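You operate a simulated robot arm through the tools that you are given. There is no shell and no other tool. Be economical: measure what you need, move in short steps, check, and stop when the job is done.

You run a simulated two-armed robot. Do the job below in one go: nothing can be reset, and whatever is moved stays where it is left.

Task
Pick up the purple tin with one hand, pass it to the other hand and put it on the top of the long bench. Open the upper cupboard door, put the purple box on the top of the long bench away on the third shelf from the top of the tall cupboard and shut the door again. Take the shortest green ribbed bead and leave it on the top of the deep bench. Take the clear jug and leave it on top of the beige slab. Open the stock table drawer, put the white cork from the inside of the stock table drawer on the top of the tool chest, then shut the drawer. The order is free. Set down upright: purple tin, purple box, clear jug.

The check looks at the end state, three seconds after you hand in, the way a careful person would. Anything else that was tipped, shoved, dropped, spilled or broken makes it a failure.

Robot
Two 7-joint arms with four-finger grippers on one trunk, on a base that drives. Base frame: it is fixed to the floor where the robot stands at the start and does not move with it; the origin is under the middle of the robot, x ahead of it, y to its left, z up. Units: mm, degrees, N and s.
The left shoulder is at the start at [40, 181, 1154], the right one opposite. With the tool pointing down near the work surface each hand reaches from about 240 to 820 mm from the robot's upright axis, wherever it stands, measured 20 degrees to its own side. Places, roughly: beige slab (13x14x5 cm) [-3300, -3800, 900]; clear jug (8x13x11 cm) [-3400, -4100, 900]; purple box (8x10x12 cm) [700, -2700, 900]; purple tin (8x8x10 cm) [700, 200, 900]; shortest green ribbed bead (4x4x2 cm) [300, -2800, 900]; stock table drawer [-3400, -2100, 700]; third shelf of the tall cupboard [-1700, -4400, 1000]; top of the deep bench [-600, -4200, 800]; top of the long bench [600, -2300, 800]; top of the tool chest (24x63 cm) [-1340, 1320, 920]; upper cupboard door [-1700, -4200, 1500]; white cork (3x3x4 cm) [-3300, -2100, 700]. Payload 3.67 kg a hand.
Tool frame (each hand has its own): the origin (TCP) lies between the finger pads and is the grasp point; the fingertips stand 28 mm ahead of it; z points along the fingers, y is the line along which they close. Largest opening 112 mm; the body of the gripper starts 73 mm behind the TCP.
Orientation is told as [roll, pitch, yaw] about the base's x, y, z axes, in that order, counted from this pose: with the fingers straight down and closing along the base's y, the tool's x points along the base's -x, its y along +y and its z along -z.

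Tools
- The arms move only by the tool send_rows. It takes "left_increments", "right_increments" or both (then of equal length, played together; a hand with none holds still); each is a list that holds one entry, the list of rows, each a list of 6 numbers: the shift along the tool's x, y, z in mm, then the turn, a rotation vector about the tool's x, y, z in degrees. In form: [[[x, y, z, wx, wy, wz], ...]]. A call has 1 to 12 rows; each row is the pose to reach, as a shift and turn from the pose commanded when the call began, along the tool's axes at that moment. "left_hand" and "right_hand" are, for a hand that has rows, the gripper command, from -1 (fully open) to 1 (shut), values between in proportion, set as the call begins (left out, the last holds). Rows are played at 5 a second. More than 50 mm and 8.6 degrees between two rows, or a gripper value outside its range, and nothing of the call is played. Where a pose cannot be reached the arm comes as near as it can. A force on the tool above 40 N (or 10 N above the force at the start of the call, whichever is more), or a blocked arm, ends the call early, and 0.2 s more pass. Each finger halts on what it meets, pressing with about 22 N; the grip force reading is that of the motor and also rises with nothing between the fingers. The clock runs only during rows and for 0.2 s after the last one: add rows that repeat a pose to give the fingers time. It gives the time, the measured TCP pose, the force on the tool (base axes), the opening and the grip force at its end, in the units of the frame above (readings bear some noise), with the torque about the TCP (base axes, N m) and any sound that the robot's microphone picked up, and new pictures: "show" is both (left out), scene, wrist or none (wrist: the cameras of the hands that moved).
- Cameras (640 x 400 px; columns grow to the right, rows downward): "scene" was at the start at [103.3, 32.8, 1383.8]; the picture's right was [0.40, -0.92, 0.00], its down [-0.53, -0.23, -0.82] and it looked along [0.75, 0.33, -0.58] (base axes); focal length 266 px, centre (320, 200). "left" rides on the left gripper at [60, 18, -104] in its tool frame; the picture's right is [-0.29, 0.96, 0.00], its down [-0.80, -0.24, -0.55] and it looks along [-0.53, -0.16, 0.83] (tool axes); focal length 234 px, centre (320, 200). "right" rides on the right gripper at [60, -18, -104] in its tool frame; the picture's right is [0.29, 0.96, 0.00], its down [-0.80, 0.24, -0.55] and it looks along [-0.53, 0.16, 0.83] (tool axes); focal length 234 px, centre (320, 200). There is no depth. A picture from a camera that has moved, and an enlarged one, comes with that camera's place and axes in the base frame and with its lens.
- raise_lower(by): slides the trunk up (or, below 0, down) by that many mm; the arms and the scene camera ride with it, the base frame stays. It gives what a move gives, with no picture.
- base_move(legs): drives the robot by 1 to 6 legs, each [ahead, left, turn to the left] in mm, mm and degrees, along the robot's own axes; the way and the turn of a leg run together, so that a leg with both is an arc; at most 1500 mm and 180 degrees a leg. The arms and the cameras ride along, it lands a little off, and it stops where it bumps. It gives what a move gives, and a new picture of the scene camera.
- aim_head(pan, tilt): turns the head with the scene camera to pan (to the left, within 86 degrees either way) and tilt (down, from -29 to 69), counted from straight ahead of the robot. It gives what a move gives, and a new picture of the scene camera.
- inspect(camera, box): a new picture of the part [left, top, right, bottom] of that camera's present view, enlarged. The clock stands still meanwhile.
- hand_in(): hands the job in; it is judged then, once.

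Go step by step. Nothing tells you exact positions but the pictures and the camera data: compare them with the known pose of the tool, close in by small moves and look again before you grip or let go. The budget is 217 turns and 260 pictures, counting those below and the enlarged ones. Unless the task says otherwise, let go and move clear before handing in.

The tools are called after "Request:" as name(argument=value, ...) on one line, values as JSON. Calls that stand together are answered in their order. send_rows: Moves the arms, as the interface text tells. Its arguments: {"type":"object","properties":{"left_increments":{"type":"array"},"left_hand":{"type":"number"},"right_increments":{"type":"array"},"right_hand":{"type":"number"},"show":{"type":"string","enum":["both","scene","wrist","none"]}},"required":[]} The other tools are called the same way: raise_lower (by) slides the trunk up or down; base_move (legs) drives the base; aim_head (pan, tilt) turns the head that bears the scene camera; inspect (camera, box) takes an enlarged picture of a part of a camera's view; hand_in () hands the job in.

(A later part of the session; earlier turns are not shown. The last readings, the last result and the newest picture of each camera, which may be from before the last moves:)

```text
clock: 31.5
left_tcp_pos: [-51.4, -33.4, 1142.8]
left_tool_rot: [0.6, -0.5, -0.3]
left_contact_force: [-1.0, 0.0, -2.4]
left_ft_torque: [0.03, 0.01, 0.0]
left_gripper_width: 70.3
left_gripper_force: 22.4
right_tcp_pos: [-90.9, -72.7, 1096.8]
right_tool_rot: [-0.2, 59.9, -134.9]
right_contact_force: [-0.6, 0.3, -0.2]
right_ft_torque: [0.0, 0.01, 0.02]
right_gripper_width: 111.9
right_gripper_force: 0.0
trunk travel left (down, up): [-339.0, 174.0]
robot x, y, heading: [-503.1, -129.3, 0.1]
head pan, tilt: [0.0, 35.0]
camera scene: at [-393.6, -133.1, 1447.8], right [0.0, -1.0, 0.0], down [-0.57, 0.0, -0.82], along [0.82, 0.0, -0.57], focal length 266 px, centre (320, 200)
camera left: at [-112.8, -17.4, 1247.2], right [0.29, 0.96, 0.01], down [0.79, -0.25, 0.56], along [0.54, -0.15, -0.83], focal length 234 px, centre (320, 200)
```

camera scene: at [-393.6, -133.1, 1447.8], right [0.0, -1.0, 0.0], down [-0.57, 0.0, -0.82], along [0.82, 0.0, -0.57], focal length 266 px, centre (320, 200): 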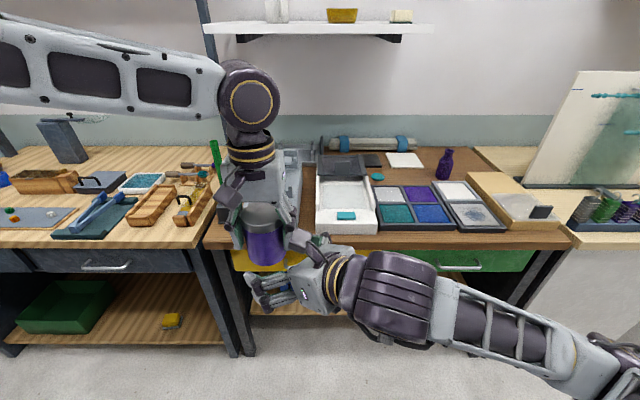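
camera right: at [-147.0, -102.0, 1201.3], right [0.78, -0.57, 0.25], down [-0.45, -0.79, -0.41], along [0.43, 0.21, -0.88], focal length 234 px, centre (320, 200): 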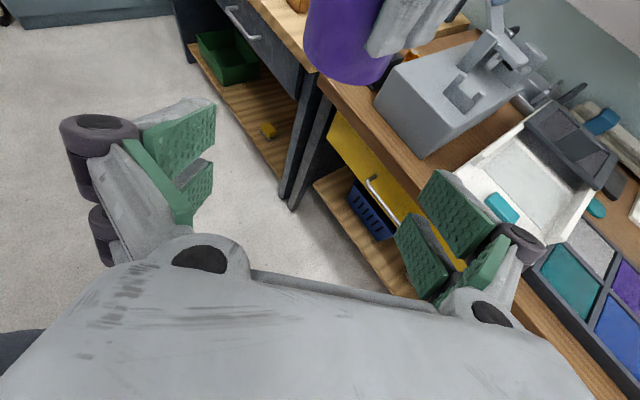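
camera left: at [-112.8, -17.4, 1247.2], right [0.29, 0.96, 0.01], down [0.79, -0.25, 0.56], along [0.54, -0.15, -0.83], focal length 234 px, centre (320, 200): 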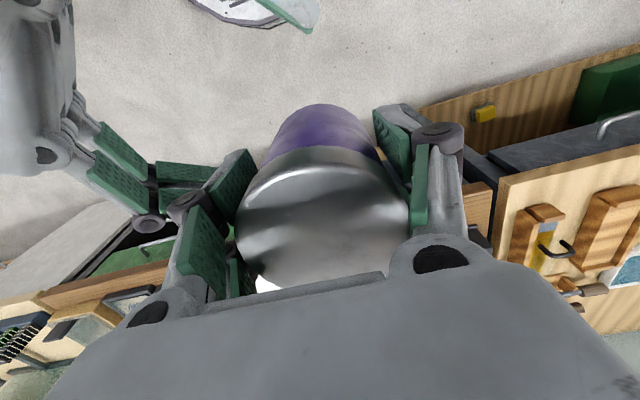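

The left near finger would just touch a right finger. I turn the left hand 20° clockwise about the tin axis, which clears it, and then move most of the rest in.

Request:
send_rows(left_increments=[[[0, 0, 0, 0, 0, 7], [0, 0, 0, 0, 0, 14], [0, 0, 0, 0, 0, 20], [10, -10, 0, 0, 0, 20], [20, -21, 0, 0, 0, 20], [28, -31, 0, 0, 0, 20], [28, -31, 0, 0, 0, 20]]])

Request:
inspect(camera="scene", box=[180, 100, 400, 320])

Request:
inspect(camera="right", box=[0, 0, 640, 400])

```text
clock: 33.1
left_tcp_pos: [-79.8, -64.1, 1141.6]
left_tool_rot: [0.6, -0.4, -20.3]
left_contact_force: [-1.0, -0.3, -2.7]
left_ft_torque: [-0.04, 0.01, 0.03]
left_gripper_width: 70.2
left_gripper_force: 21.4
right_tcp_pos: [-90.4, -71.8, 1096.3]
right_tool_rot: [0.0, 60.0, -134.9]
right_contact_force: [0.7, 0.5, -0.2]
right_ft_torque: [0.01, 0.01, -0.03]
right_gripper_width: 112.1
right_gripper_force: 0.1
trunk travel left (down, up): [-339.0, 174.0]
robot x, y, heading: [-504.2, -131.4, 0.1]
head pan, tilt: [0.0, 35.0]
camera scene: at [-393.8, -133.3, 1447.8], right [0.0, -1.0, 0.0], down [-0.57, 0.0, -0.82], along [0.82, 0.0, -0.57], focal length 266 px, centre (320, 200)
camera left: at [-131.3, -29.1, 1246.7], right [0.6, 0.8, 0.01], down [0.66, -0.51, 0.55], along [0.45, -0.33, -0.83], focal length 234 px, centre (320, 200)
```

scene: 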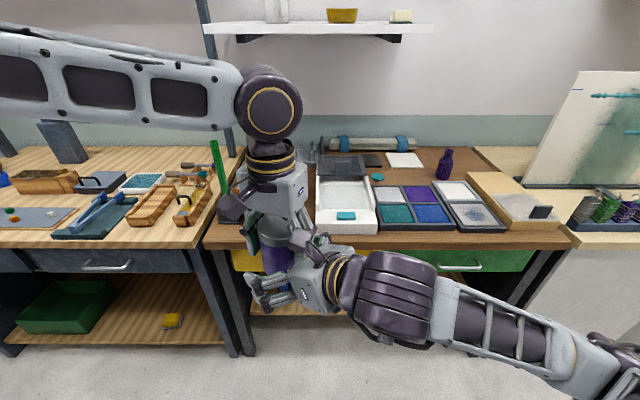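
left: 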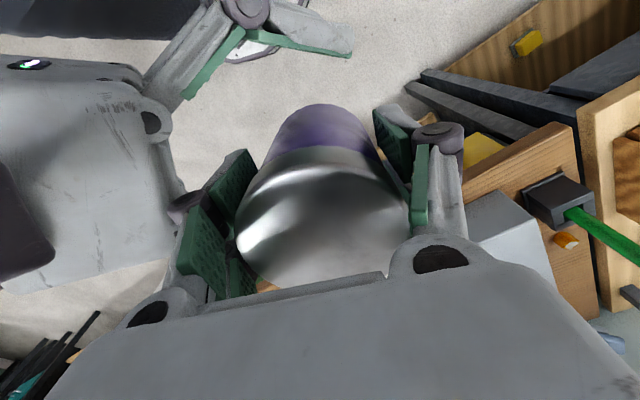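

```text
1.82 times, centred on (290, 210) of scene
camera zoom: at [-393.8, -133.3, 1447.8], right [0.0, -1.0, 0.0], down [-0.57, 0.0, -0.82], along [0.82, 0.0, -0.57], focal length 484 px, centre (374, 182)
```

zoom: 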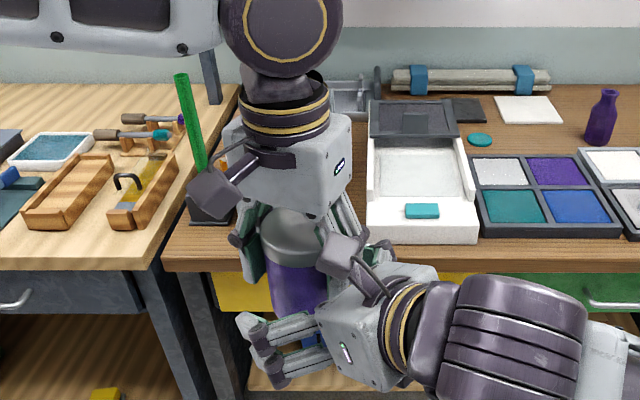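

```text
1.00 times, centred on (320, 200) of right (not enlarged: the box is as wide or as high as the picture)
camera zoom: at [-147.0, -101.3, 1201.2], right [0.78, -0.57, 0.25], down [-0.45, -0.79, -0.41], along [0.43, 0.21, -0.88], focal length 234 px, centre (320, 200)
```

zoom: 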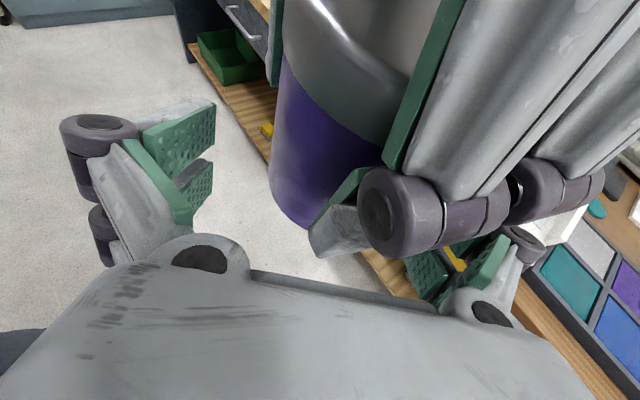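

The tin sits between the right fingers (about 13 mm ahead of the right TCP, 2 mm off-centre), and I see no contact. Close the right hand.

Request:
send_rows(right_increments=[[[0, 0, 0, 0, 0, 0], [0, 0, 0, 0, 0, 0], [0, 0, 0, 0, 0, 0], [0, 0, 0, 0, 0, 0]]], right_hand=1)

Request:
inspect(camera="scene", box=[220, 180, 360, 320])

```text
clock: 34.0
left_tcp_pos: [-80.4, -62.5, 1140.8]
left_tool_rot: [1.0, 0.1, -20.2]
left_contact_force: [-0.6, 4.6, -0.7]
left_ft_torque: [-0.7, -0.1, -0.46]
left_gripper_width: 70.2
left_gripper_force: 22.1
right_tcp_pos: [-87.1, -75.4, 1096.2]
right_tool_rot: [0.0, 59.9, -135.3]
right_contact_force: [-0.5, -4.7, 0.4]
right_ft_torque: [0.92, 0.18, 0.46]
right_gripper_width: 72.4
right_gripper_force: 22.0
trunk travel left (down, up): [-339.0, 174.0]
robot x, y, heading: [-501.8, -130.6, 0.2]
head pan, tilt: [0.0, 35.0]
stopped in row 4 (left hand): the force on the tool passed its limit at 41 N (the readings are from after the stop); the commanded pose is now the measured one
camera scene: at [-393.7, -133.4, 1447.8], right [0.0, -1.0, 0.0], down [-0.57, 0.0, -0.82], along [0.82, 0.0, -0.57], focal length 266 px, centre (320, 200)
camera right: at [-144.3, -103.0, 1200.8], right [0.78, -0.58, 0.25], down [-0.46, -0.79, -0.41], along [0.43, 0.2, -0.88], focal length 234 px, centre (320, 200)
```

scene: 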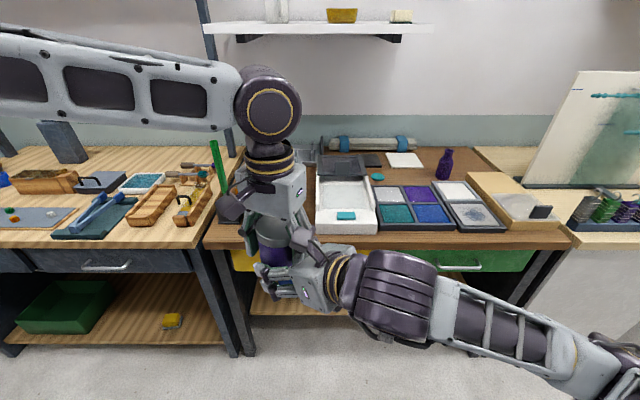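
right: 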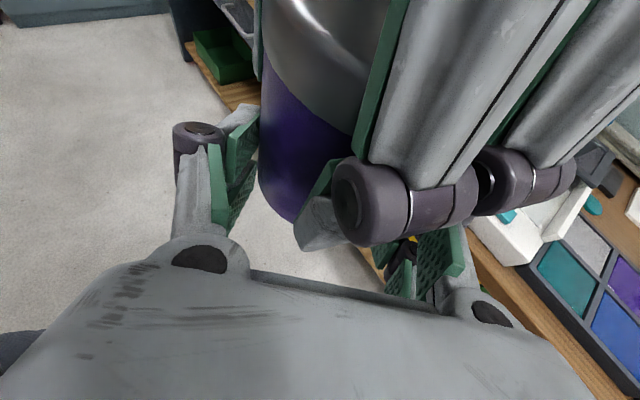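

```text
2.86 times, centred on (290, 250) of scene
camera zoom: at [-393.7, -133.4, 1447.8], right [0.0, -1.0, 0.0], down [-0.57, 0.0, -0.82], along [0.82, 0.0, -0.57], focal length 761 px, centre (406, 57)
```

zoom: 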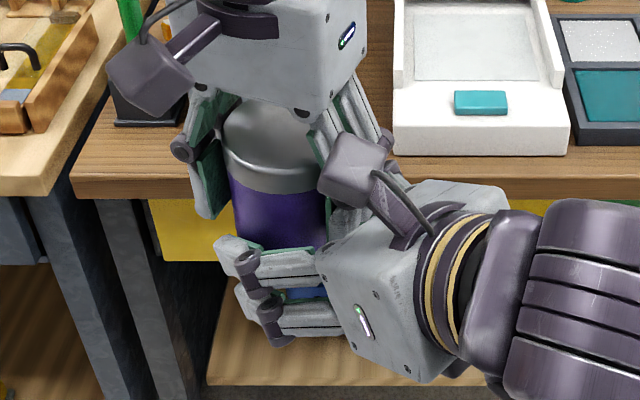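

Both hands hold the tin (72 mm on the right). I open the left hand only slightly so it doesn't push into the right palm.

Request:
send_rows(left_increments=[[[0, 0, 0, 0, 0, 0], [0, 0, 0, 0, 0, 0], [0, 0, 0, 0, 0, 0]]], left_hand=-0.42)

Request:
inspect(camera="right", box=[160, 0, 560, 300])

```text
clock: 34.8
left_tcp_pos: [-81.6, -61.6, 1140.5]
left_tool_rot: [1.1, 0.2, -20.2]
left_contact_force: [-5.3, 17.5, -0.7]
left_ft_torque: [-0.05, 0.32, -0.17]
left_gripper_width: 72.2
left_gripper_force: 0.0
right_tcp_pos: [-86.3, -75.2, 1097.1]
right_tool_rot: [0.5, 59.7, -135.2]
right_contact_force: [6.3, -16.4, 0.4]
right_ft_torque: [0.76, -0.01, -0.04]
right_gripper_width: 70.7
right_gripper_force: 22.4
trunk travel left (down, up): [-339.0, 174.0]
robot x, y, heading: [-503.9, -135.1, 0.1]
head pan, tilt: [0.0, 35.0]
camera scene: at [-393.7, -133.4, 1447.8], right [0.0, -1.0, 0.0], down [-0.57, 0.0, -0.82], along [0.82, 0.0, -0.57], focal length 266 px, centre (320, 200)
camera left: at [-131.5, -27.3, 1245.9], right [0.6, 0.8, 0.02], down [0.66, -0.51, 0.55], along [0.45, -0.32, -0.84], focal length 234 px, centre (320, 200)
```

scene: 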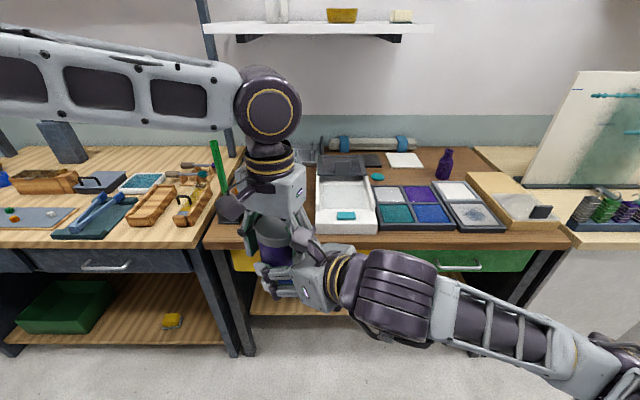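
left: 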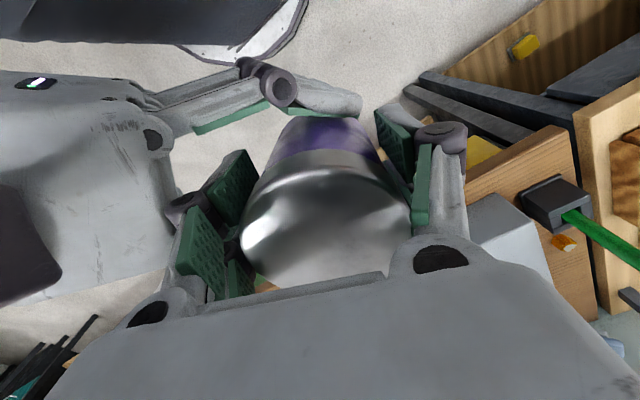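

```text
1.33 times, centred on (360, 150) of right
camera zoom: at [-143.6, -103.3, 1200.7], right [0.77, -0.58, 0.25], down [-0.46, -0.79, -0.41], along [0.44, 0.2, -0.88], focal length 312 px, centre (267, 267)
```

zoom: 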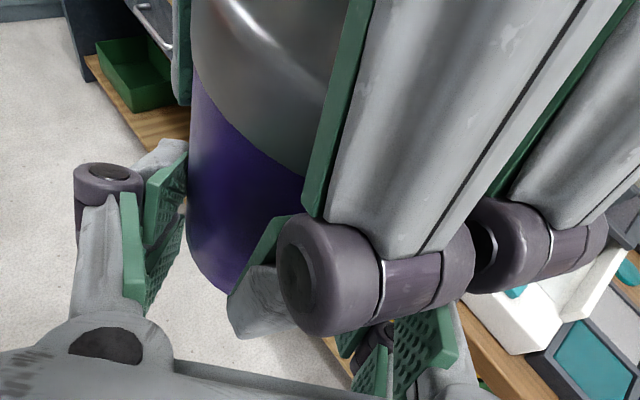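

The left finger is jammed against the right finger, so this geometry is wrong. I re-grip with the left, open the right, and back the tin out the way it came.

Request:
send_rows(left_increments=[[[0, 0, 0, 0, 0, 0], [0, 0, 0, 0, 0, 0], [0, 0, 0, 0, 0, 0]]], left_hand=1, show="none")

Request:
send_rows(right_increments=[[[0, 0, 0, 0, 0, 0], [0, 0, 0, 0, 0, 0], [0, 0, 0, 0, 0, 0]]], right_hand=-1)

Request:
inspect(camera="left", box=[0, 0, 640, 400])

```text
clock: 35.6
left_tcp_pos: [-81.4, -61.4, 1141.8]
left_tool_rot: [1.0, 0.3, -20.2]
left_contact_force: [-10.6, 23.0, 0.8]
left_ft_torque: [0.64, -0.01, -0.14]
left_gripper_width: 70.3
left_gripper_force: 22.0
right_tcp_pos: [-87.3, -75.1, 1096.3]
right_tool_rot: [0.4, 59.7, -135.1]
right_contact_force: [10.1, -23.5, -0.9]
right_ft_torque: [0.31, 0.51, -0.14]
right_gripper_width: 70.5
right_gripper_force: 22.2
trunk travel left (down, up): [-339.0, 174.0]
robot x, y, heading: [-503.9, -130.9, -0.0]
head pan, tilt: [0.0, 35.0]
```

```text
clock: 36.4
left_tcp_pos: [-80.1, -63.5, 1140.4]
left_tool_rot: [0.9, 0.1, -20.2]
left_contact_force: [-0.7, 1.6, 0.1]
left_ft_torque: [0.02, 0.03, 0.0]
left_gripper_width: 70.2
left_gripper_force: 22.2
right_tcp_pos: [-87.5, -75.0, 1097.3]
right_tool_rot: [0.2, 59.7, -135.0]
right_contact_force: [0.4, 0.5, 0.1]
right_ft_torque: [0.03, -0.01, -0.01]
right_gripper_width: 111.9
right_gripper_force: 0.1
trunk travel left (down, up): [-339.0, 174.0]
robot x, y, heading: [-510.0, -131.2, 0.2]
head pan, tilt: [0.0, 35.0]
camera scene: at [-393.7, -133.4, 1447.8], right [0.0, -1.0, 0.0], down [-0.57, 0.0, -0.82], along [0.82, 0.0, -0.57], focal length 266 px, centre (320, 200)
camera right: at [-144.7, -102.8, 1201.0], right [0.78, -0.58, 0.25], down [-0.46, -0.79, -0.41], along [0.44, 0.2, -0.88], focal length 234 px, centre (320, 200)
```

scene: 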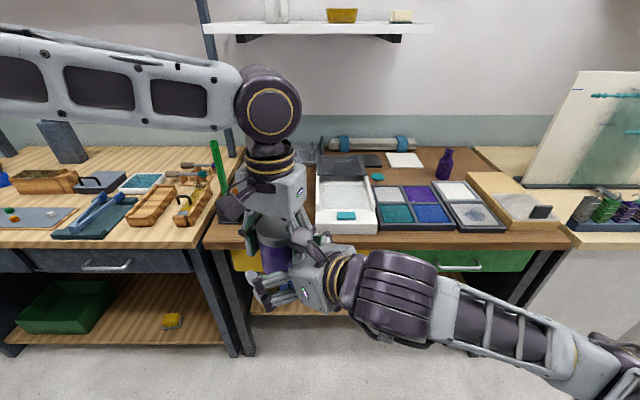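
right: 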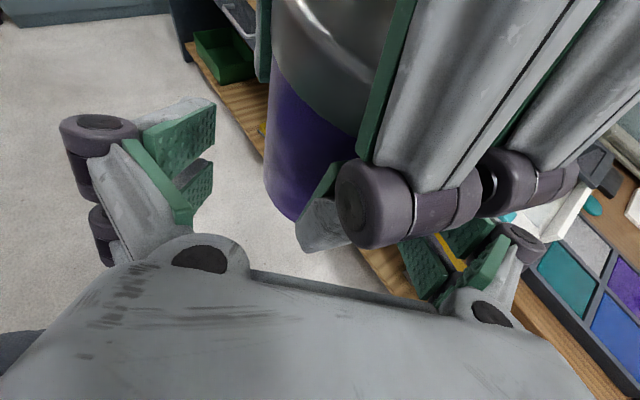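

```text
1.00 times, centred on (320, 200) of left (not enlarged: the box is as wide or as high as the picture)
camera zoom: at [-131.3, -27.7, 1246.1], right [0.6, 0.8, 0.02], down [0.66, -0.51, 0.55], along [0.45, -0.32, -0.84], focal length 234 px, centre (320, 200)
```

zoom: 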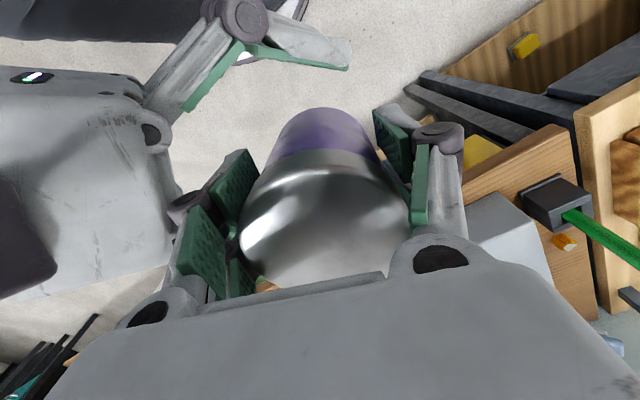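

Everything released cleanly and the tin is still in the left hand. I back off, turn the left another 25° (near finger in line with the right hand's approach, between its fingers) and flatten the right hand to 15° below horizontal.

Request:
send_rows(left_increments=[[[-9, 18, 0, 0, 0, 0], [-17, 37, 0, 0, 0, 0], [-25, 55, 0, 0, 0, 0], [-34, 73, 0, 0, 0, 0], [-34, 73, 0, 0, 0, 8.3], [-34, 73, 0, 0, 0, 16.6], [-34, 73, 0, 0, 0, 25], [-34, 73, 0, 0, 0, 25]]], right_increments=[[[0, 0, 0, 0, 0, 0], [0, 0, 0, 0, 0, 0], [0, 0, 0, 0, 0, 0], [-10, 0, -17, 0, 3, 0], [-20, 0, -34, 0, 6, 0], [-20, 0, -34, 0, 9, 0], [-20, 0, -34, 0, 12, 0], [-20, 0, -34, 0, 15, 0]]])

```text
clock: 38.4
left_tcp_pos: [-24.1, -6.6, 1141.5]
left_tool_rot: [0.9, 0.6, -45.3]
left_contact_force: [-0.5, -0.9, 0.9]
left_ft_torque: [0.02, -0.02, -0.02]
left_gripper_width: 70.2
left_gripper_force: 22.1
right_tcp_pos: [-55.5, -85.8, 1131.5]
right_tool_rot: [27.1, 78.0, -107.2]
right_contact_force: [-0.2, -0.4, 0.2]
right_ft_torque: [0.02, -0.02, 0.02]
right_gripper_width: 111.8
right_gripper_force: 0.0
right hand out of reach, approached as far as the arm can: row 4, 5, 6, 7, 8
trunk travel left (down, up): [-339.0, 174.0]
robot x, y, heading: [-502.2, -131.8, -0.0]
head pan, tilt: [0.0, 35.0]
stopped in row 8 (right hand): the arm was blocked; the commanded pose is now the measured one
camera scene: at [-394.5, -134.4, 1447.9], right [0.0, -1.0, 0.0], down [-0.57, 0.0, -0.82], along [0.82, 0.0, -0.57], focal length 266 px, centre (320, 200)
camera right: at [-138.2, -133.6, 1208.2], right [0.71, -0.6, 0.37], down [-0.26, -0.71, -0.66], along [0.66, 0.37, -0.66], focal length 234 px, centre (320, 200)
camera left: at [-54.4, 46.3, 1247.8], right [0.88, 0.47, 0.01], down [0.39, -0.75, 0.54], along [0.26, -0.47, -0.84], focal length 234 px, centre (320, 200)
```

scene: 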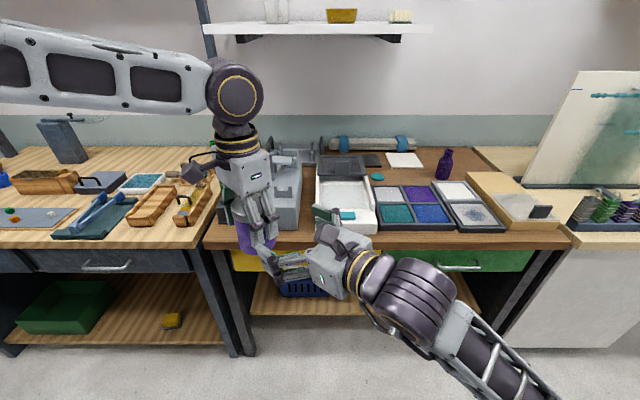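
right: 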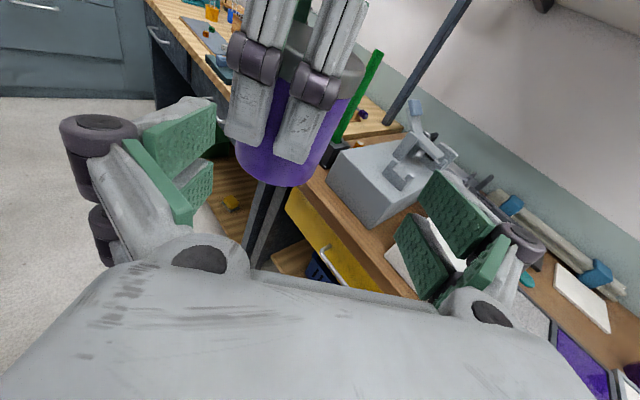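
left: 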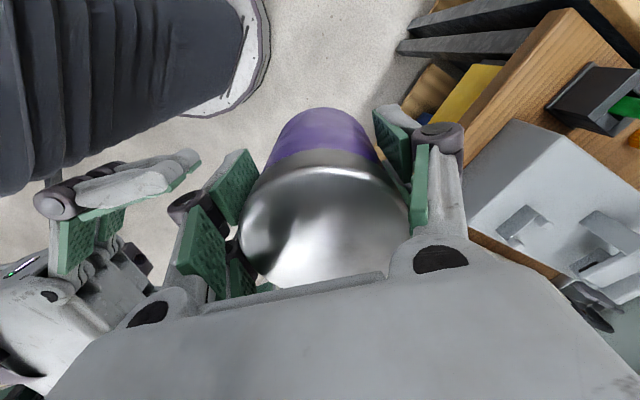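

The right hand ended nearly level, pointing diagonally at 45° and rolled 5°, which is what I wanted apart from the roll. I fix the roll and line the tin up at standoff.

Request:
send_rows(left_increments=[[[-8, 9, -10, 0, 0, 0], [-16, 19, -20, 0, 0, 0], [-25, 28, -30, 0, 0, 0], [-33, 37, -39, 0, 0, 0], [-33, 37, -39, 0, 0, 0]]], right_increments=[[[0, 0, 0, 0, 0, 1.5], [0, 0, 0, 0, 0, 3], [0, 0, 0, 0, 0, 4.5], [0, 0, 0, 0, 0, 5.5], [0, 0, 0, 0, 0, 5.5]]])

```text
clock: 39.6
left_tcp_pos: [25.5, -2.7, 1181.7]
left_tool_rot: [0.8, 0.5, -45.3]
left_contact_force: [-0.5, -0.1, -2.7]
left_ft_torque: [-0.01, 0.03, 0.01]
left_gripper_width: 70.4
left_gripper_force: 22.2
right_tcp_pos: [-55.2, -85.0, 1131.0]
right_tool_rot: [-0.3, 79.2, -134.9]
right_contact_force: [-0.1, 1.1, -0.1]
right_ft_torque: [0.01, -0.02, 0.01]
right_gripper_width: 112.0
right_gripper_force: 0.0
trunk travel left (down, up): [-339.0, 174.0]
robot x, y, heading: [-503.3, -131.8, 0.1]
head pan, tilt: [0.0, 35.0]
camera scene: at [-393.9, -133.4, 1447.8], right [0.0, -1.0, 0.0], down [-0.57, 0.0, -0.82], along [0.82, 0.0, -0.57], focal length 266 px, centre (320, 200)
camera right: at [-133.3, -136.3, 1209.5], right [0.72, -0.63, 0.28], down [-0.32, -0.66, -0.68], along [0.62, 0.4, -0.68], focal length 234 px, centre (320, 200)
camera left: at [-4.3, 49.6, 1287.6], right [0.88, 0.47, 0.01], down [0.39, -0.75, 0.54], along [0.26, -0.47, -0.84], focal length 234 px, centre (320, 200)
```

scene: 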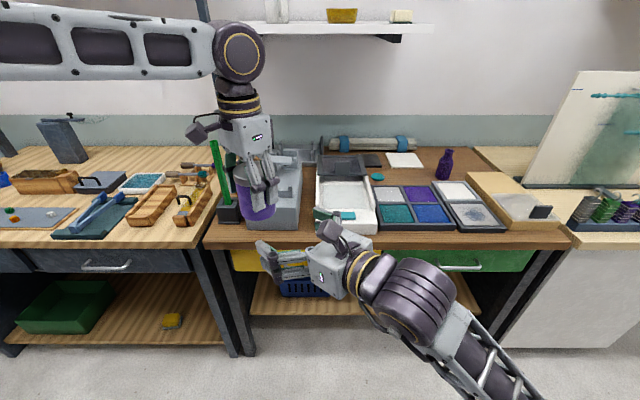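
right: 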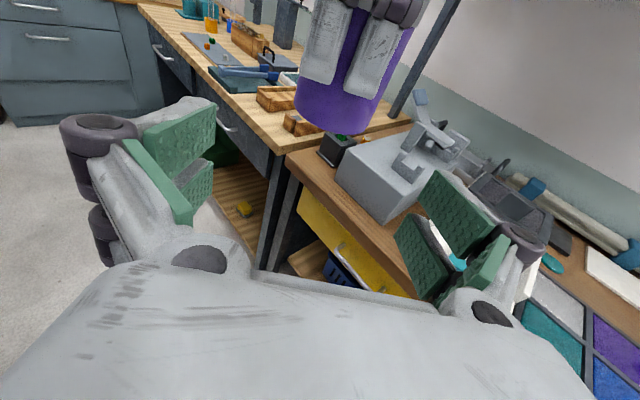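
left: 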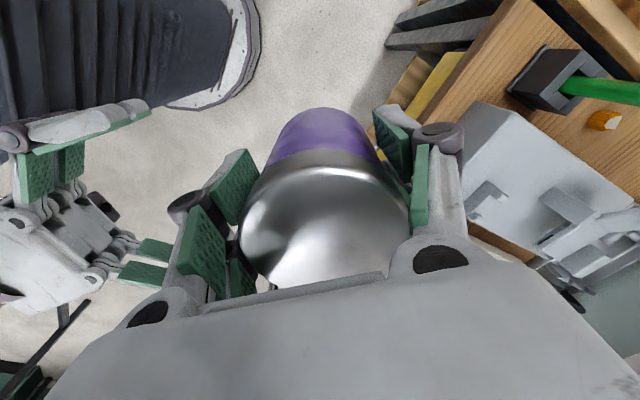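

Measured from both pictures, the tin bottom is about 50 mm below the left TCP. So I lower the left to z≈1143 and advance 60 of the 100 mm, then look.

Request:
send_rows(left_increments=[[[0, 0, 20, 0, 0, 0], [0, 0, 38, 0, 0, 0], [0, -20, 38, 0, 0, 0], [0, -40, 38, 0, 0, 0], [0, -60, 38, 0, 0, 0], [0, -60, 38, 0, 0, 0]]], show="scene")

Request:
inspect(camera="right", box=[0, 0, 640, 400])

```text
clock: 41.0
left_tcp_pos: [-16.7, -46.4, 1142.5]
left_tool_rot: [1.0, 0.6, -45.3]
left_contact_force: [0.3, -0.8, -3.4]
left_ft_torque: [0.03, -0.01, 0.01]
left_gripper_width: 70.3
left_gripper_force: 22.1
right_tcp_pos: [-55.0, -84.7, 1130.2]
right_tool_rot: [-0.2, 79.2, -134.6]
right_contact_force: [0.3, 0.0, -0.1]
right_ft_torque: [0.03, -0.01, 0.01]
right_gripper_width: 111.9
right_gripper_force: 0.1
trunk travel left (down, up): [-339.0, 174.0]
robot x, y, heading: [-503.1, -129.5, 0.2]
head pan, tilt: [0.0, 35.0]
camera scene: at [-393.7, -133.2, 1447.8], right [0.0, -1.0, 0.0], down [-0.57, 0.0, -0.82], along [0.82, 0.0, -0.57], focal length 266 px, centre (320, 200)
```

scene: 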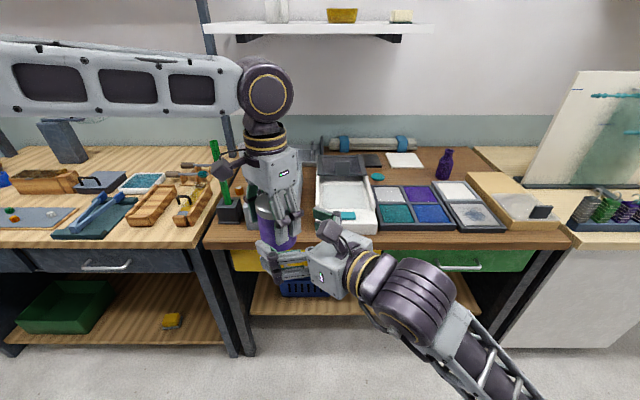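

```text
1.00 times, centred on (320, 200) of right (not enlarged: the box is as wide or as high as the picture)
camera zoom: at [-133.2, -136.1, 1209.4], right [0.72, -0.63, 0.28], down [-0.32, -0.66, -0.68], along [0.62, 0.4, -0.68], focal length 234 px, centre (320, 200)
```

zoom: 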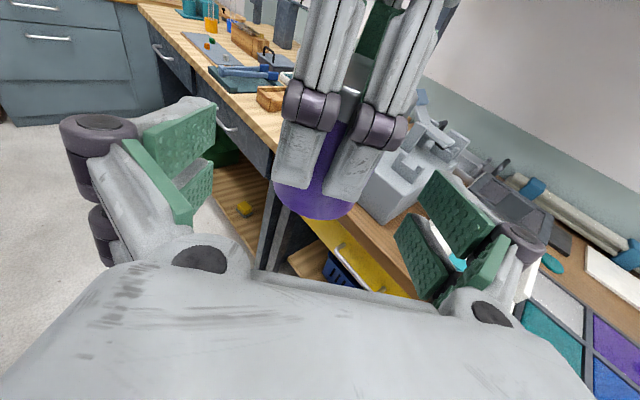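

Alignment looks right, with the near left finger between the right fingers. I advance 38 mm more and look.

Request:
send_rows(left_increments=[[[0, -15, 0, 0, 0, 0], [0, -28, 0, 0, 0, 0], [0, -39, 0, 0, 0, 0], [0, -39, 0, 0, 0, 0]]], show="scene")

Request:
inspect(camera="right", box=[0, 0, 640, 400])

Request:
inspect(camera="scene", box=[220, 160, 360, 300])

```text
clock: 42.0
left_tcp_pos: [-43.6, -73.3, 1142.8]
left_tool_rot: [0.9, 0.5, -45.3]
left_contact_force: [0.4, 0.3, -3.6]
left_ft_torque: [0.04, 0.03, 0.0]
left_gripper_width: 70.4
left_gripper_force: 21.8
right_tcp_pos: [-54.7, -84.1, 1130.4]
right_tool_rot: [-0.1, 79.3, -134.7]
right_contact_force: [-0.2, 0.3, 0.2]
right_ft_torque: [0.02, -0.02, 0.06]
right_gripper_width: 111.9
right_gripper_force: 0.1
trunk travel left (down, up): [-339.0, 174.0]
robot x, y, heading: [-505.6, -130.1, 0.2]
head pan, tilt: [0.0, 35.0]
camera scene: at [-393.8, -133.3, 1447.8], right [0.0, -1.0, 0.0], down [-0.57, 0.0, -0.82], along [0.82, 0.0, -0.57], focal length 266 px, centre (320, 200)
```

scene: 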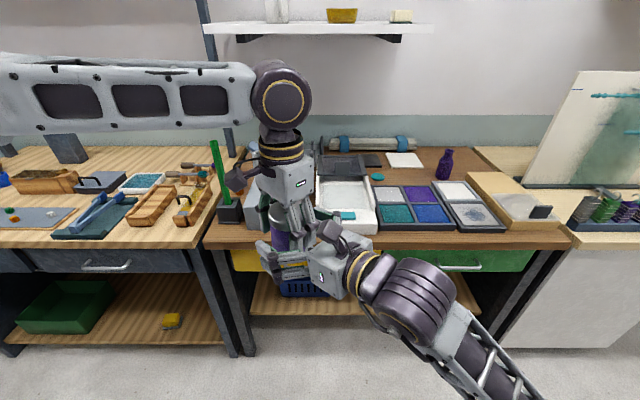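

```text
1.00 times, centred on (320, 200) of right (not enlarged: the box is as wide or as high as the picture)
camera zoom: at [-133.2, -136.2, 1209.4], right [0.72, -0.63, 0.28], down [-0.32, -0.66, -0.68], along [0.62, 0.4, -0.68], focal length 234 px, centre (320, 200)
```

zoom: 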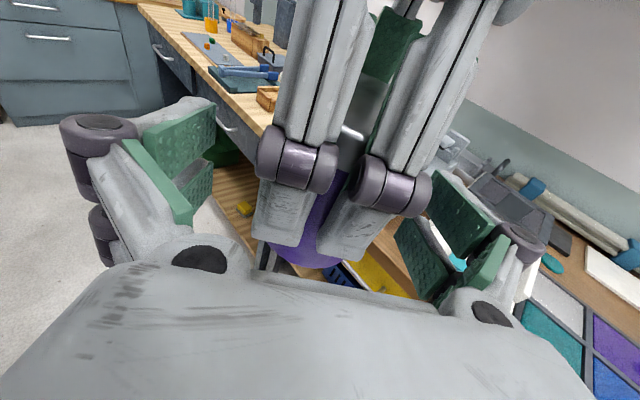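

```text
2.86 times, centred on (290, 230) of scene
camera zoom: at [-393.8, -133.3, 1447.8], right [0.0, -1.0, 0.0], down [-0.57, 0.0, -0.82], along [0.82, 0.0, -0.57], focal length 761 px, centre (406, 114)
```

zoom: 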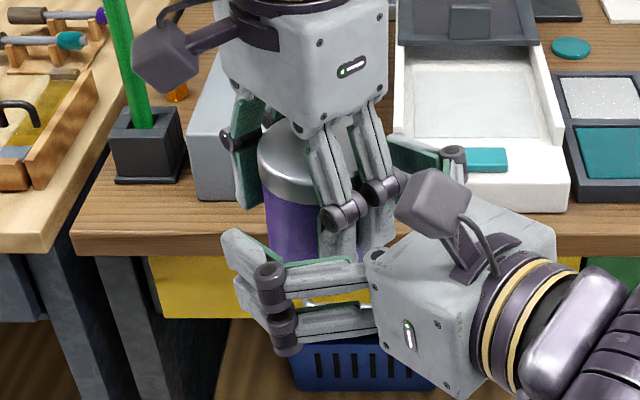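

The tin's bottom is about 37 mm below the right TCP and the fingers look unobstructed. Close the right hand.

Request:
send_rows(right_increments=[[[0, 0, 0, 0, 0, 0], [0, 0, 0, 0, 0, 0], [0, 0, 0, 0, 0, 0], [0, 0, 0, 0, 0, 0]]], right_hand=1)

Request:
inspect(camera="scene", box=[220, 160, 360, 300])

```text
clock: 43.0
left_tcp_pos: [-44.2, -72.9, 1142.2]
left_tool_rot: [0.9, 0.7, -45.3]
left_contact_force: [-8.2, 18.6, -3.5]
left_ft_torque: [0.48, 0.17, 0.23]
left_gripper_width: 70.5
left_gripper_force: 21.7
right_tcp_pos: [-53.8, -85.7, 1131.5]
right_tool_rot: [0.2, 79.2, -134.5]
right_contact_force: [8.3, -18.0, -0.1]
right_ft_torque: [-0.27, -0.06, -0.5]
right_gripper_width: 70.8
right_gripper_force: 21.9
trunk travel left (down, up): [-339.0, 174.0]
robot x, y, heading: [-504.2, -131.2, -0.3]
head pan, tilt: [0.0, 35.0]
camera scene: at [-393.7, -133.4, 1447.8], right [0.0, -1.0, 0.0], down [-0.57, 0.0, -0.82], along [0.82, 0.0, -0.57], focal length 266 px, centre (320, 200)
camera right: at [-132.7, -136.5, 1209.3], right [0.72, -0.63, 0.28], down [-0.32, -0.66, -0.68], along [0.62, 0.4, -0.68], focal length 234 px, centre (320, 200)
```

scene: 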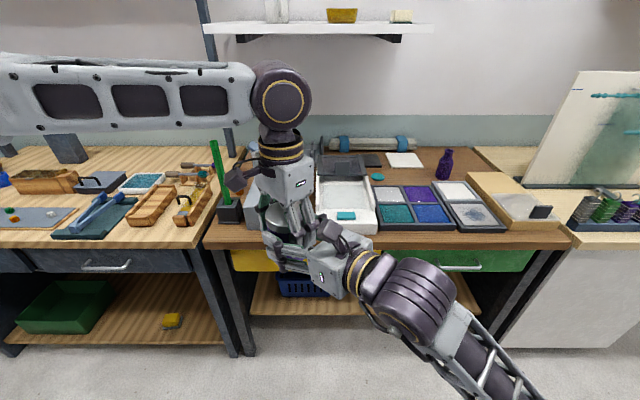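
right: 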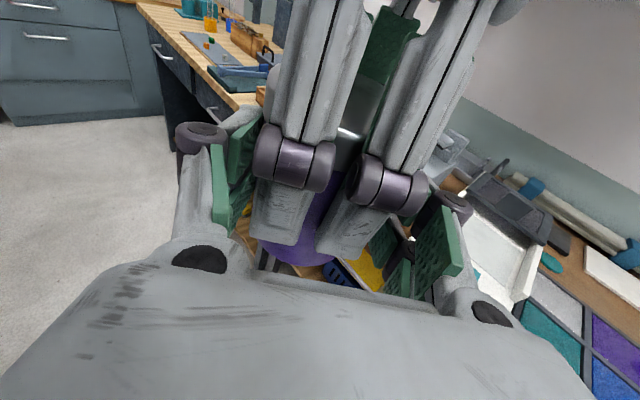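

```text
2.86 times, centred on (290, 230) of scene
camera zoom: at [-393.7, -133.4, 1447.8], right [0.0, -1.0, 0.0], down [-0.57, 0.0, -0.82], along [0.82, 0.0, -0.57], focal length 761 px, centre (406, 114)
```

zoom: 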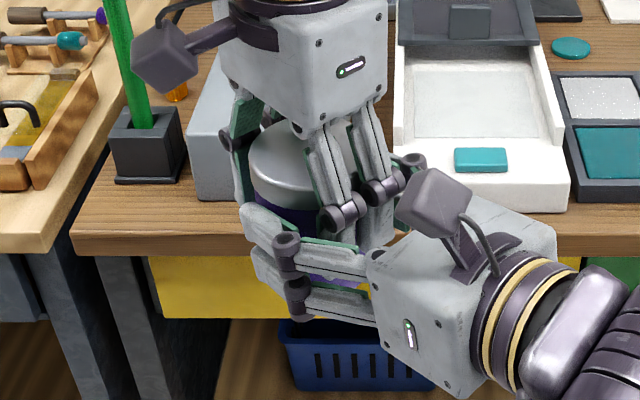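

The right hand grips at 70.8 mm, the tin's own width. I ease the left open a little.

Request:
send_rows(left_increments=[[[0, 0, 0, 0, 0, 0], [0, 0, 0, 0, 0, 0], [0, 0, 0, 0, 0, 0]]], left_hand=-0.5, show="scene")

Request:
inspect(camera="left", box=[0, 0, 640, 400])

```text
clock: 43.8
left_tcp_pos: [-43.7, -73.1, 1142.1]
left_tool_rot: [1.0, 0.4, -45.4]
left_contact_force: [-0.9, 0.6, -0.4]
left_ft_torque: [0.03, 0.02, 0.02]
left_gripper_width: 83.9
left_gripper_force: 0.1
right_tcp_pos: [-55.1, -86.0, 1131.8]
right_tool_rot: [-0.1, 79.3, -134.9]
right_contact_force: [-0.3, 0.0, 0.2]
right_ft_torque: [-0.04, 0.02, -0.01]
right_gripper_width: 70.5
right_gripper_force: 22.0
trunk travel left (down, up): [-339.0, 174.0]
robot x, y, heading: [-502.3, -128.9, -0.0]
head pan, tilt: [0.0, 35.0]
camera scene: at [-393.8, -133.4, 1447.8], right [0.0, -1.0, 0.0], down [-0.57, 0.0, -0.82], along [0.82, 0.0, -0.57], focal length 266 px, centre (320, 200)
```

scene: 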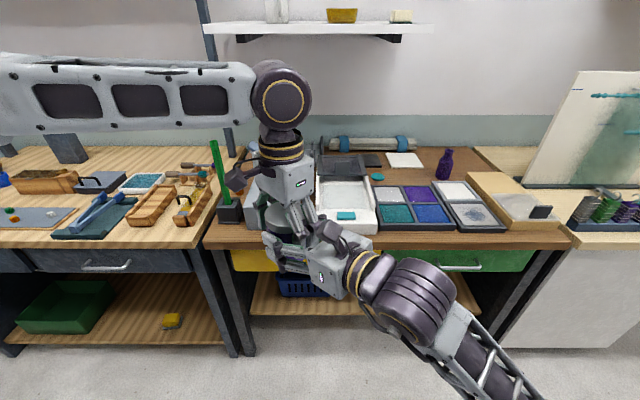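

```text
1.00 times, centred on (320, 200) of left (not enlarged: the box is as wide or as high as the picture)
camera zoom: at [-74.0, -20.4, 1247.4], right [0.88, 0.47, 0.01], down [0.39, -0.74, 0.54], along [0.26, -0.48, -0.84], focal length 234 px, centre (320, 200)
```

zoom: 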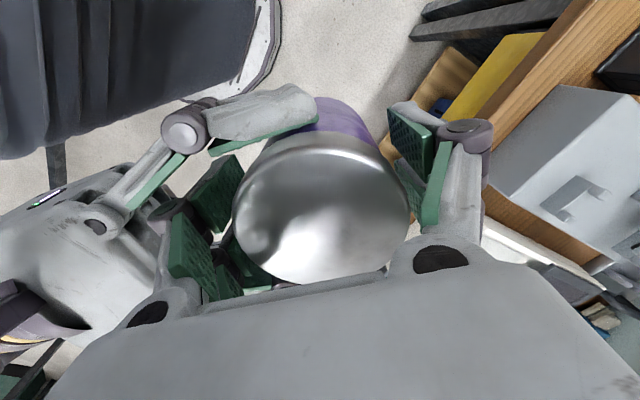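

Clean transfer: the tin is now held by the right alone. I lift the left straight up and away.

Request:
send_rows(left_increments=[[[0, 0, -10, 0, 0, 0], [0, 0, -30, 0, 0, 0], [0, 0, -60, 0, 0, 0], [0, 0, -90, 0, 0, 0], [0, 0, -110, 0, 0, 0], [0, 40, -110, 0, 0, 8], [0, 80, -110, 0, 0, 16], [0, 120, -110, 0, 0, 24]]])

```text
clock: 45.6
left_tcp_pos: [40.0, 9.7, 1253.3]
left_tool_rot: [0.4, 0.8, -69.3]
left_contact_force: [0.2, 0.5, -0.4]
left_ft_torque: [0.0, 0.03, -0.01]
left_gripper_width: 83.8
left_gripper_force: 0.0
left hand out of reach, approached as far as the arm can: row 4, 5
right_tcp_pos: [-54.4, -83.9, 1130.4]
right_tool_rot: [-0.2, 79.1, -134.8]
right_contact_force: [0.2, 0.4, 0.3]
right_ft_torque: [-0.03, 0.01, 0.03]
right_gripper_width: 70.4
right_gripper_force: 22.3
trunk travel left (down, up): [-339.0, 174.0]
robot x, y, heading: [-503.4, -131.6, 0.3]
head pan, tilt: [0.0, 35.0]
camera scene: at [-392.8, -132.8, 1447.7], right [0.0, -1.0, 0.0], down [-0.57, 0.0, -0.82], along [0.82, 0.0, -0.57], focal length 266 px, centre (320, 200)
camera left: at [36.2, 70.2, 1358.9], right [1.0, 0.07, 0.0], down [0.05, -0.84, 0.54], along [0.04, -0.54, -0.84], focal length 234 px, centre (320, 200)
```

scene: 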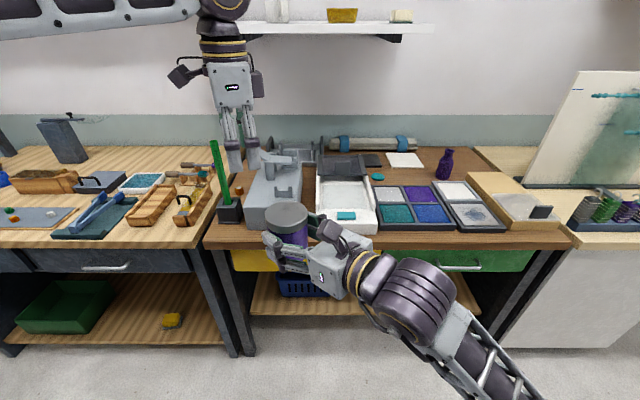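
left: 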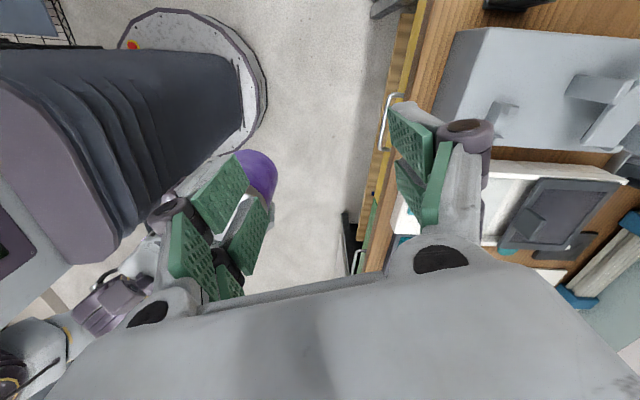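

The handover is done. I turn the left back to neutral and park it to the left.

Request:
send_rows(left_increments=[[[25, 10, 0, 0, 0, -7.5], [50, 20, 0, 0, 0, -15], [75, 29, 0, 0, 0, -22.5], [100, 38, 0, 0, 0, -30], [125, 48, 0, 0, 0, -37.5], [150, 58, 20, 0, 0, -45], [175, 67, 40, 0, 0, -52.5], [200, 77, 70, 0, 0, -60], [224, 86, 100, 0, 0, -68.5]]], left_hand=-1, show="none")

Request:
aim_head(pan=-75, tilt=20)

```text
clock: 47.6
left_tcp_pos: [40.6, 253.0, 1156.6]
left_tool_rot: [0.9, -0.3, -0.7]
left_contact_force: [0.3, -0.1, 0.1]
left_ft_torque: [0.0, 0.0, -0.02]
left_gripper_width: 111.9
left_gripper_force: 0.1
right_tcp_pos: [-56.7, -83.8, 1131.1]
right_tool_rot: [0.0, 79.1, -134.6]
right_contact_force: [0.5, 0.1, -0.3]
right_ft_torque: [-0.06, 0.04, 0.0]
right_gripper_width: 70.6
right_gripper_force: 22.4
trunk travel left (down, up): [-339.0, 174.0]
robot x, y, heading: [-504.4, -128.8, 0.0]
head pan, tilt: [0.0, 35.0]
```

```text
clock: 49.0
left_tcp_pos: [40.8, 252.8, 1157.8]
left_tool_rot: [1.1, -0.3, -0.9]
left_contact_force: [-0.7, -0.2, 1.1]
left_ft_torque: [0.0, 0.02, 0.01]
left_gripper_width: 112.3
left_gripper_force: 0.1
right_tcp_pos: [-55.0, -84.6, 1131.6]
right_tool_rot: [-0.1, 79.2, -134.6]
right_contact_force: [-0.1, 0.1, 0.4]
right_ft_torque: [-0.04, 0.04, 0.03]
right_gripper_width: 70.4
right_gripper_force: 21.7
trunk travel left (down, up): [-339.0, 174.0]
robot x, y, heading: [-504.6, -130.9, 0.3]
head pan, tilt: [-75.0, 20.0]
camera scene: at [-457.4, -223.3, 1471.7], right [-0.97, -0.26, 0.0], down [-0.09, 0.33, -0.94], along [0.25, -0.91, -0.34], focal length 266 px, centre (320, 200)
```

scene: 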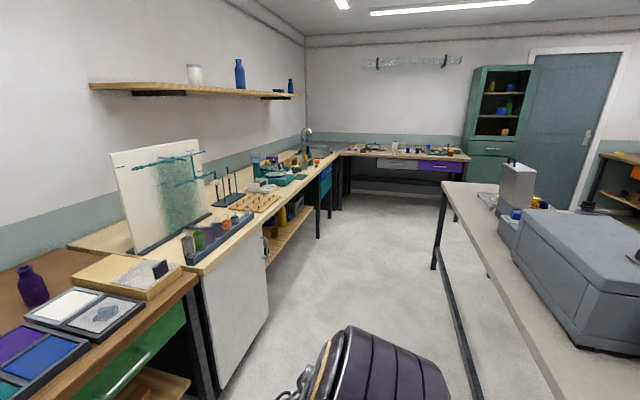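

The aisle to the long bench is clear, between x≈−880 and 230. I strafe right along it.

Request:
base_move(legs=[[0, -1000, 0]])

Request:
aim_head(pan=-60, tilt=35)

```text
clock: 54.4
left_tcp_pos: [43.3, -755.3, 1157.8]
left_tool_rot: [1.0, -0.1, -0.9]
left_contact_force: [-0.4, 0.5, -1.0]
left_ft_torque: [0.02, -0.02, 0.0]
left_gripper_width: 112.4
left_gripper_force: 0.1
right_tcp_pos: [-53.5, -1091.7, 1129.6]
right_tool_rot: [-0.1, 79.3, -134.9]
right_contact_force: [0.1, 0.8, 0.5]
right_ft_torque: [-0.04, 0.06, 0.01]
right_gripper_width: 70.2
right_gripper_force: 21.4
trunk travel left (down, up): [-339.0, 174.0]
robot x, y, heading: [-501.4, -1137.2, 0.2]
head pan, tilt: [-75.0, 20.0]
camera scene: at [-455.4, -1230.0, 1471.7], right [-0.97, -0.26, 0.0], down [-0.09, 0.33, -0.94], along [0.24, -0.91, -0.34], focal length 266 px, centre (320, 200)
```

scene: 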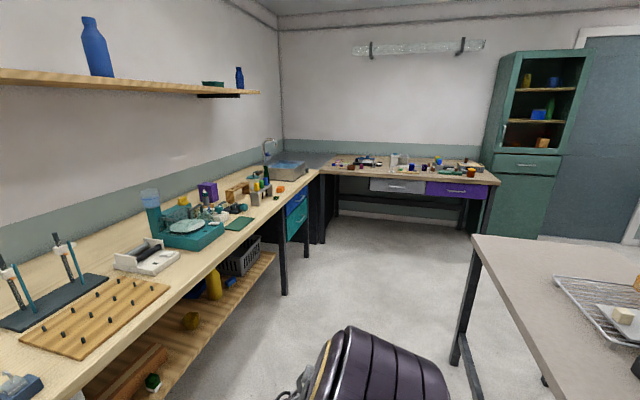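

```text
clock: 55.2
left_tcp_pos: [43.9, -754.4, 1157.7]
left_tool_rot: [1.0, -0.1, -0.8]
left_contact_force: [-0.1, -0.1, 0.1]
left_ft_torque: [-0.01, -0.03, -0.03]
left_gripper_width: 112.1
left_gripper_force: 0.0
right_tcp_pos: [-52.9, -1092.5, 1130.8]
right_tool_rot: [-0.2, 79.2, -134.7]
right_contact_force: [-0.2, -0.6, 0.1]
right_ft_torque: [-0.05, 0.05, -0.01]
right_gripper_width: 70.2
right_gripper_force: 22.0
trunk travel left (down, up): [-339.0, 174.0]
robot x, y, heading: [-502.0, -1138.5, 0.1]
head pan, tilt: [-60.0, 35.0]
camera scene: at [-435.6, -1216.3, 1447.9], right [-0.87, -0.5, 0.0], down [-0.29, 0.5, -0.82], along [0.41, -0.71, -0.57], focal length 266 px, centre (320, 200)
```

scene: 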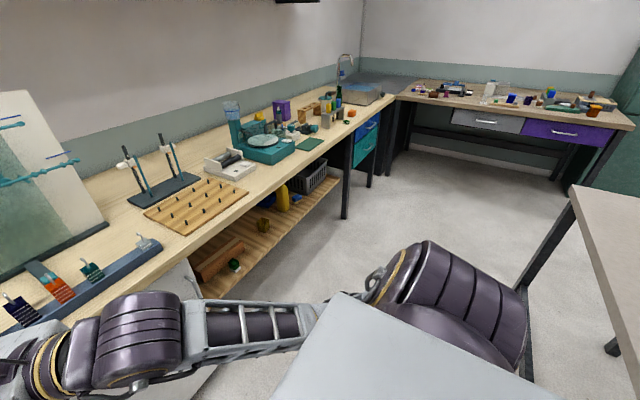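

Request:
base_move(legs=[[0, -800, 0]])

Request:
aim_head(pan=-35, tilt=33)

```text
clock: 59.6
left_tcp_pos: [45.4, -1550.7, 1157.9]
left_tool_rot: [1.0, -0.2, -0.3]
left_contact_force: [0.4, -0.8, 0.5]
left_ft_torque: [0.03, 0.01, 0.02]
left_gripper_width: 111.7
left_gripper_force: 0.0
right_tcp_pos: [-48.4, -1888.6, 1130.2]
right_tool_rot: [-0.2, 79.2, -134.4]
right_contact_force: [0.5, -0.8, 0.1]
right_ft_torque: [-0.01, 0.05, -0.03]
right_gripper_width: 70.6
right_gripper_force: 22.1
trunk travel left (down, up): [-339.0, 174.0]
robot x, y, heading: [-498.6, -1937.0, 0.5]
head pan, tilt: [-60.0, 35.0]
camera scene: at [-430.7, -2016.3, 1447.8], right [-0.86, -0.51, 0.0], down [-0.29, 0.49, -0.82], along [0.42, -0.71, -0.57], focal length 266 px, centre (320, 200)
```

scene: 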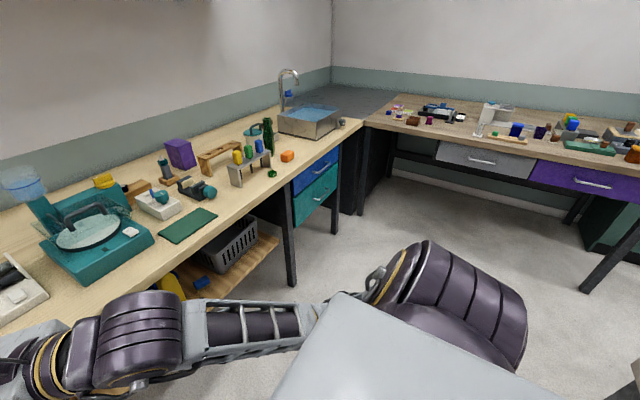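

```text
clock: 60.5
left_tcp_pos: [45.2, -1551.2, 1158.4]
left_tool_rot: [0.9, -0.2, -0.4]
left_contact_force: [0.0, -0.4, -0.1]
left_ft_torque: [0.01, -0.03, 0.01]
left_gripper_width: 112.1
left_gripper_force: 0.0
right_tcp_pos: [-48.4, -1888.5, 1132.0]
right_tool_rot: [-0.2, 79.2, -134.4]
right_contact_force: [-0.8, -0.1, 0.6]
right_ft_torque: [-0.03, 0.01, -0.03]
right_gripper_width: 70.7
right_gripper_force: 22.1
trunk travel left (down, up): [-339.0, 174.0]
robot x, y, heading: [-495.6, -1936.1, 0.2]
head pan, tilt: [-35.0, 33.0]
camera scene: at [-402.0, -1990.7, 1450.9], right [-0.57, -0.82, 0.0], down [-0.45, 0.31, -0.84], along [0.69, -0.48, -0.54], focal length 266 px, centre (320, 200)
```

scene: 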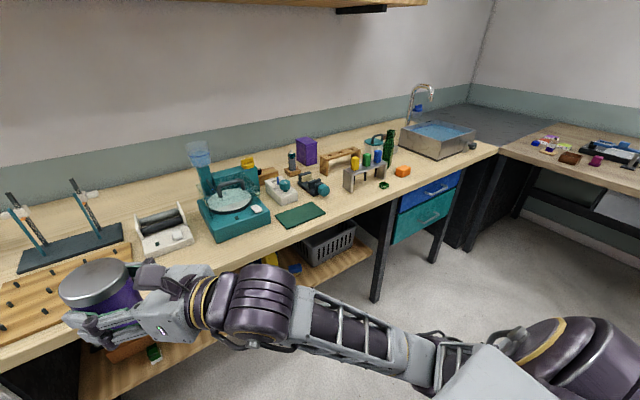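

Request:
inspect(camera="scene", box=[110, 130, 410, 290])

```text
2.13 times, centred on (260, 210) of scene
camera zoom: at [-402.0, -1990.7, 1450.9], right [-0.57, -0.82, 0.0], down [-0.45, 0.31, -0.84], along [0.69, -0.48, -0.54], focal length 568 px, centre (448, 179)
```

zoom: 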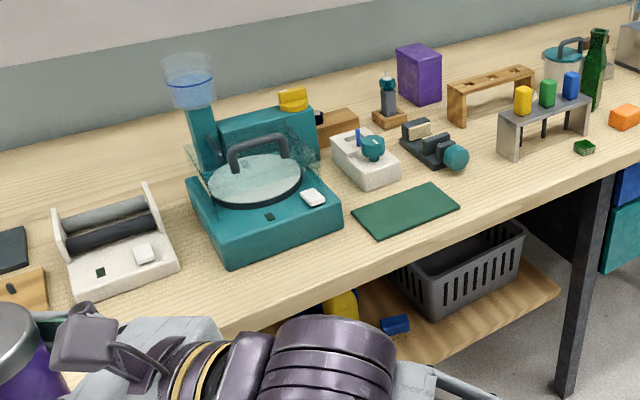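

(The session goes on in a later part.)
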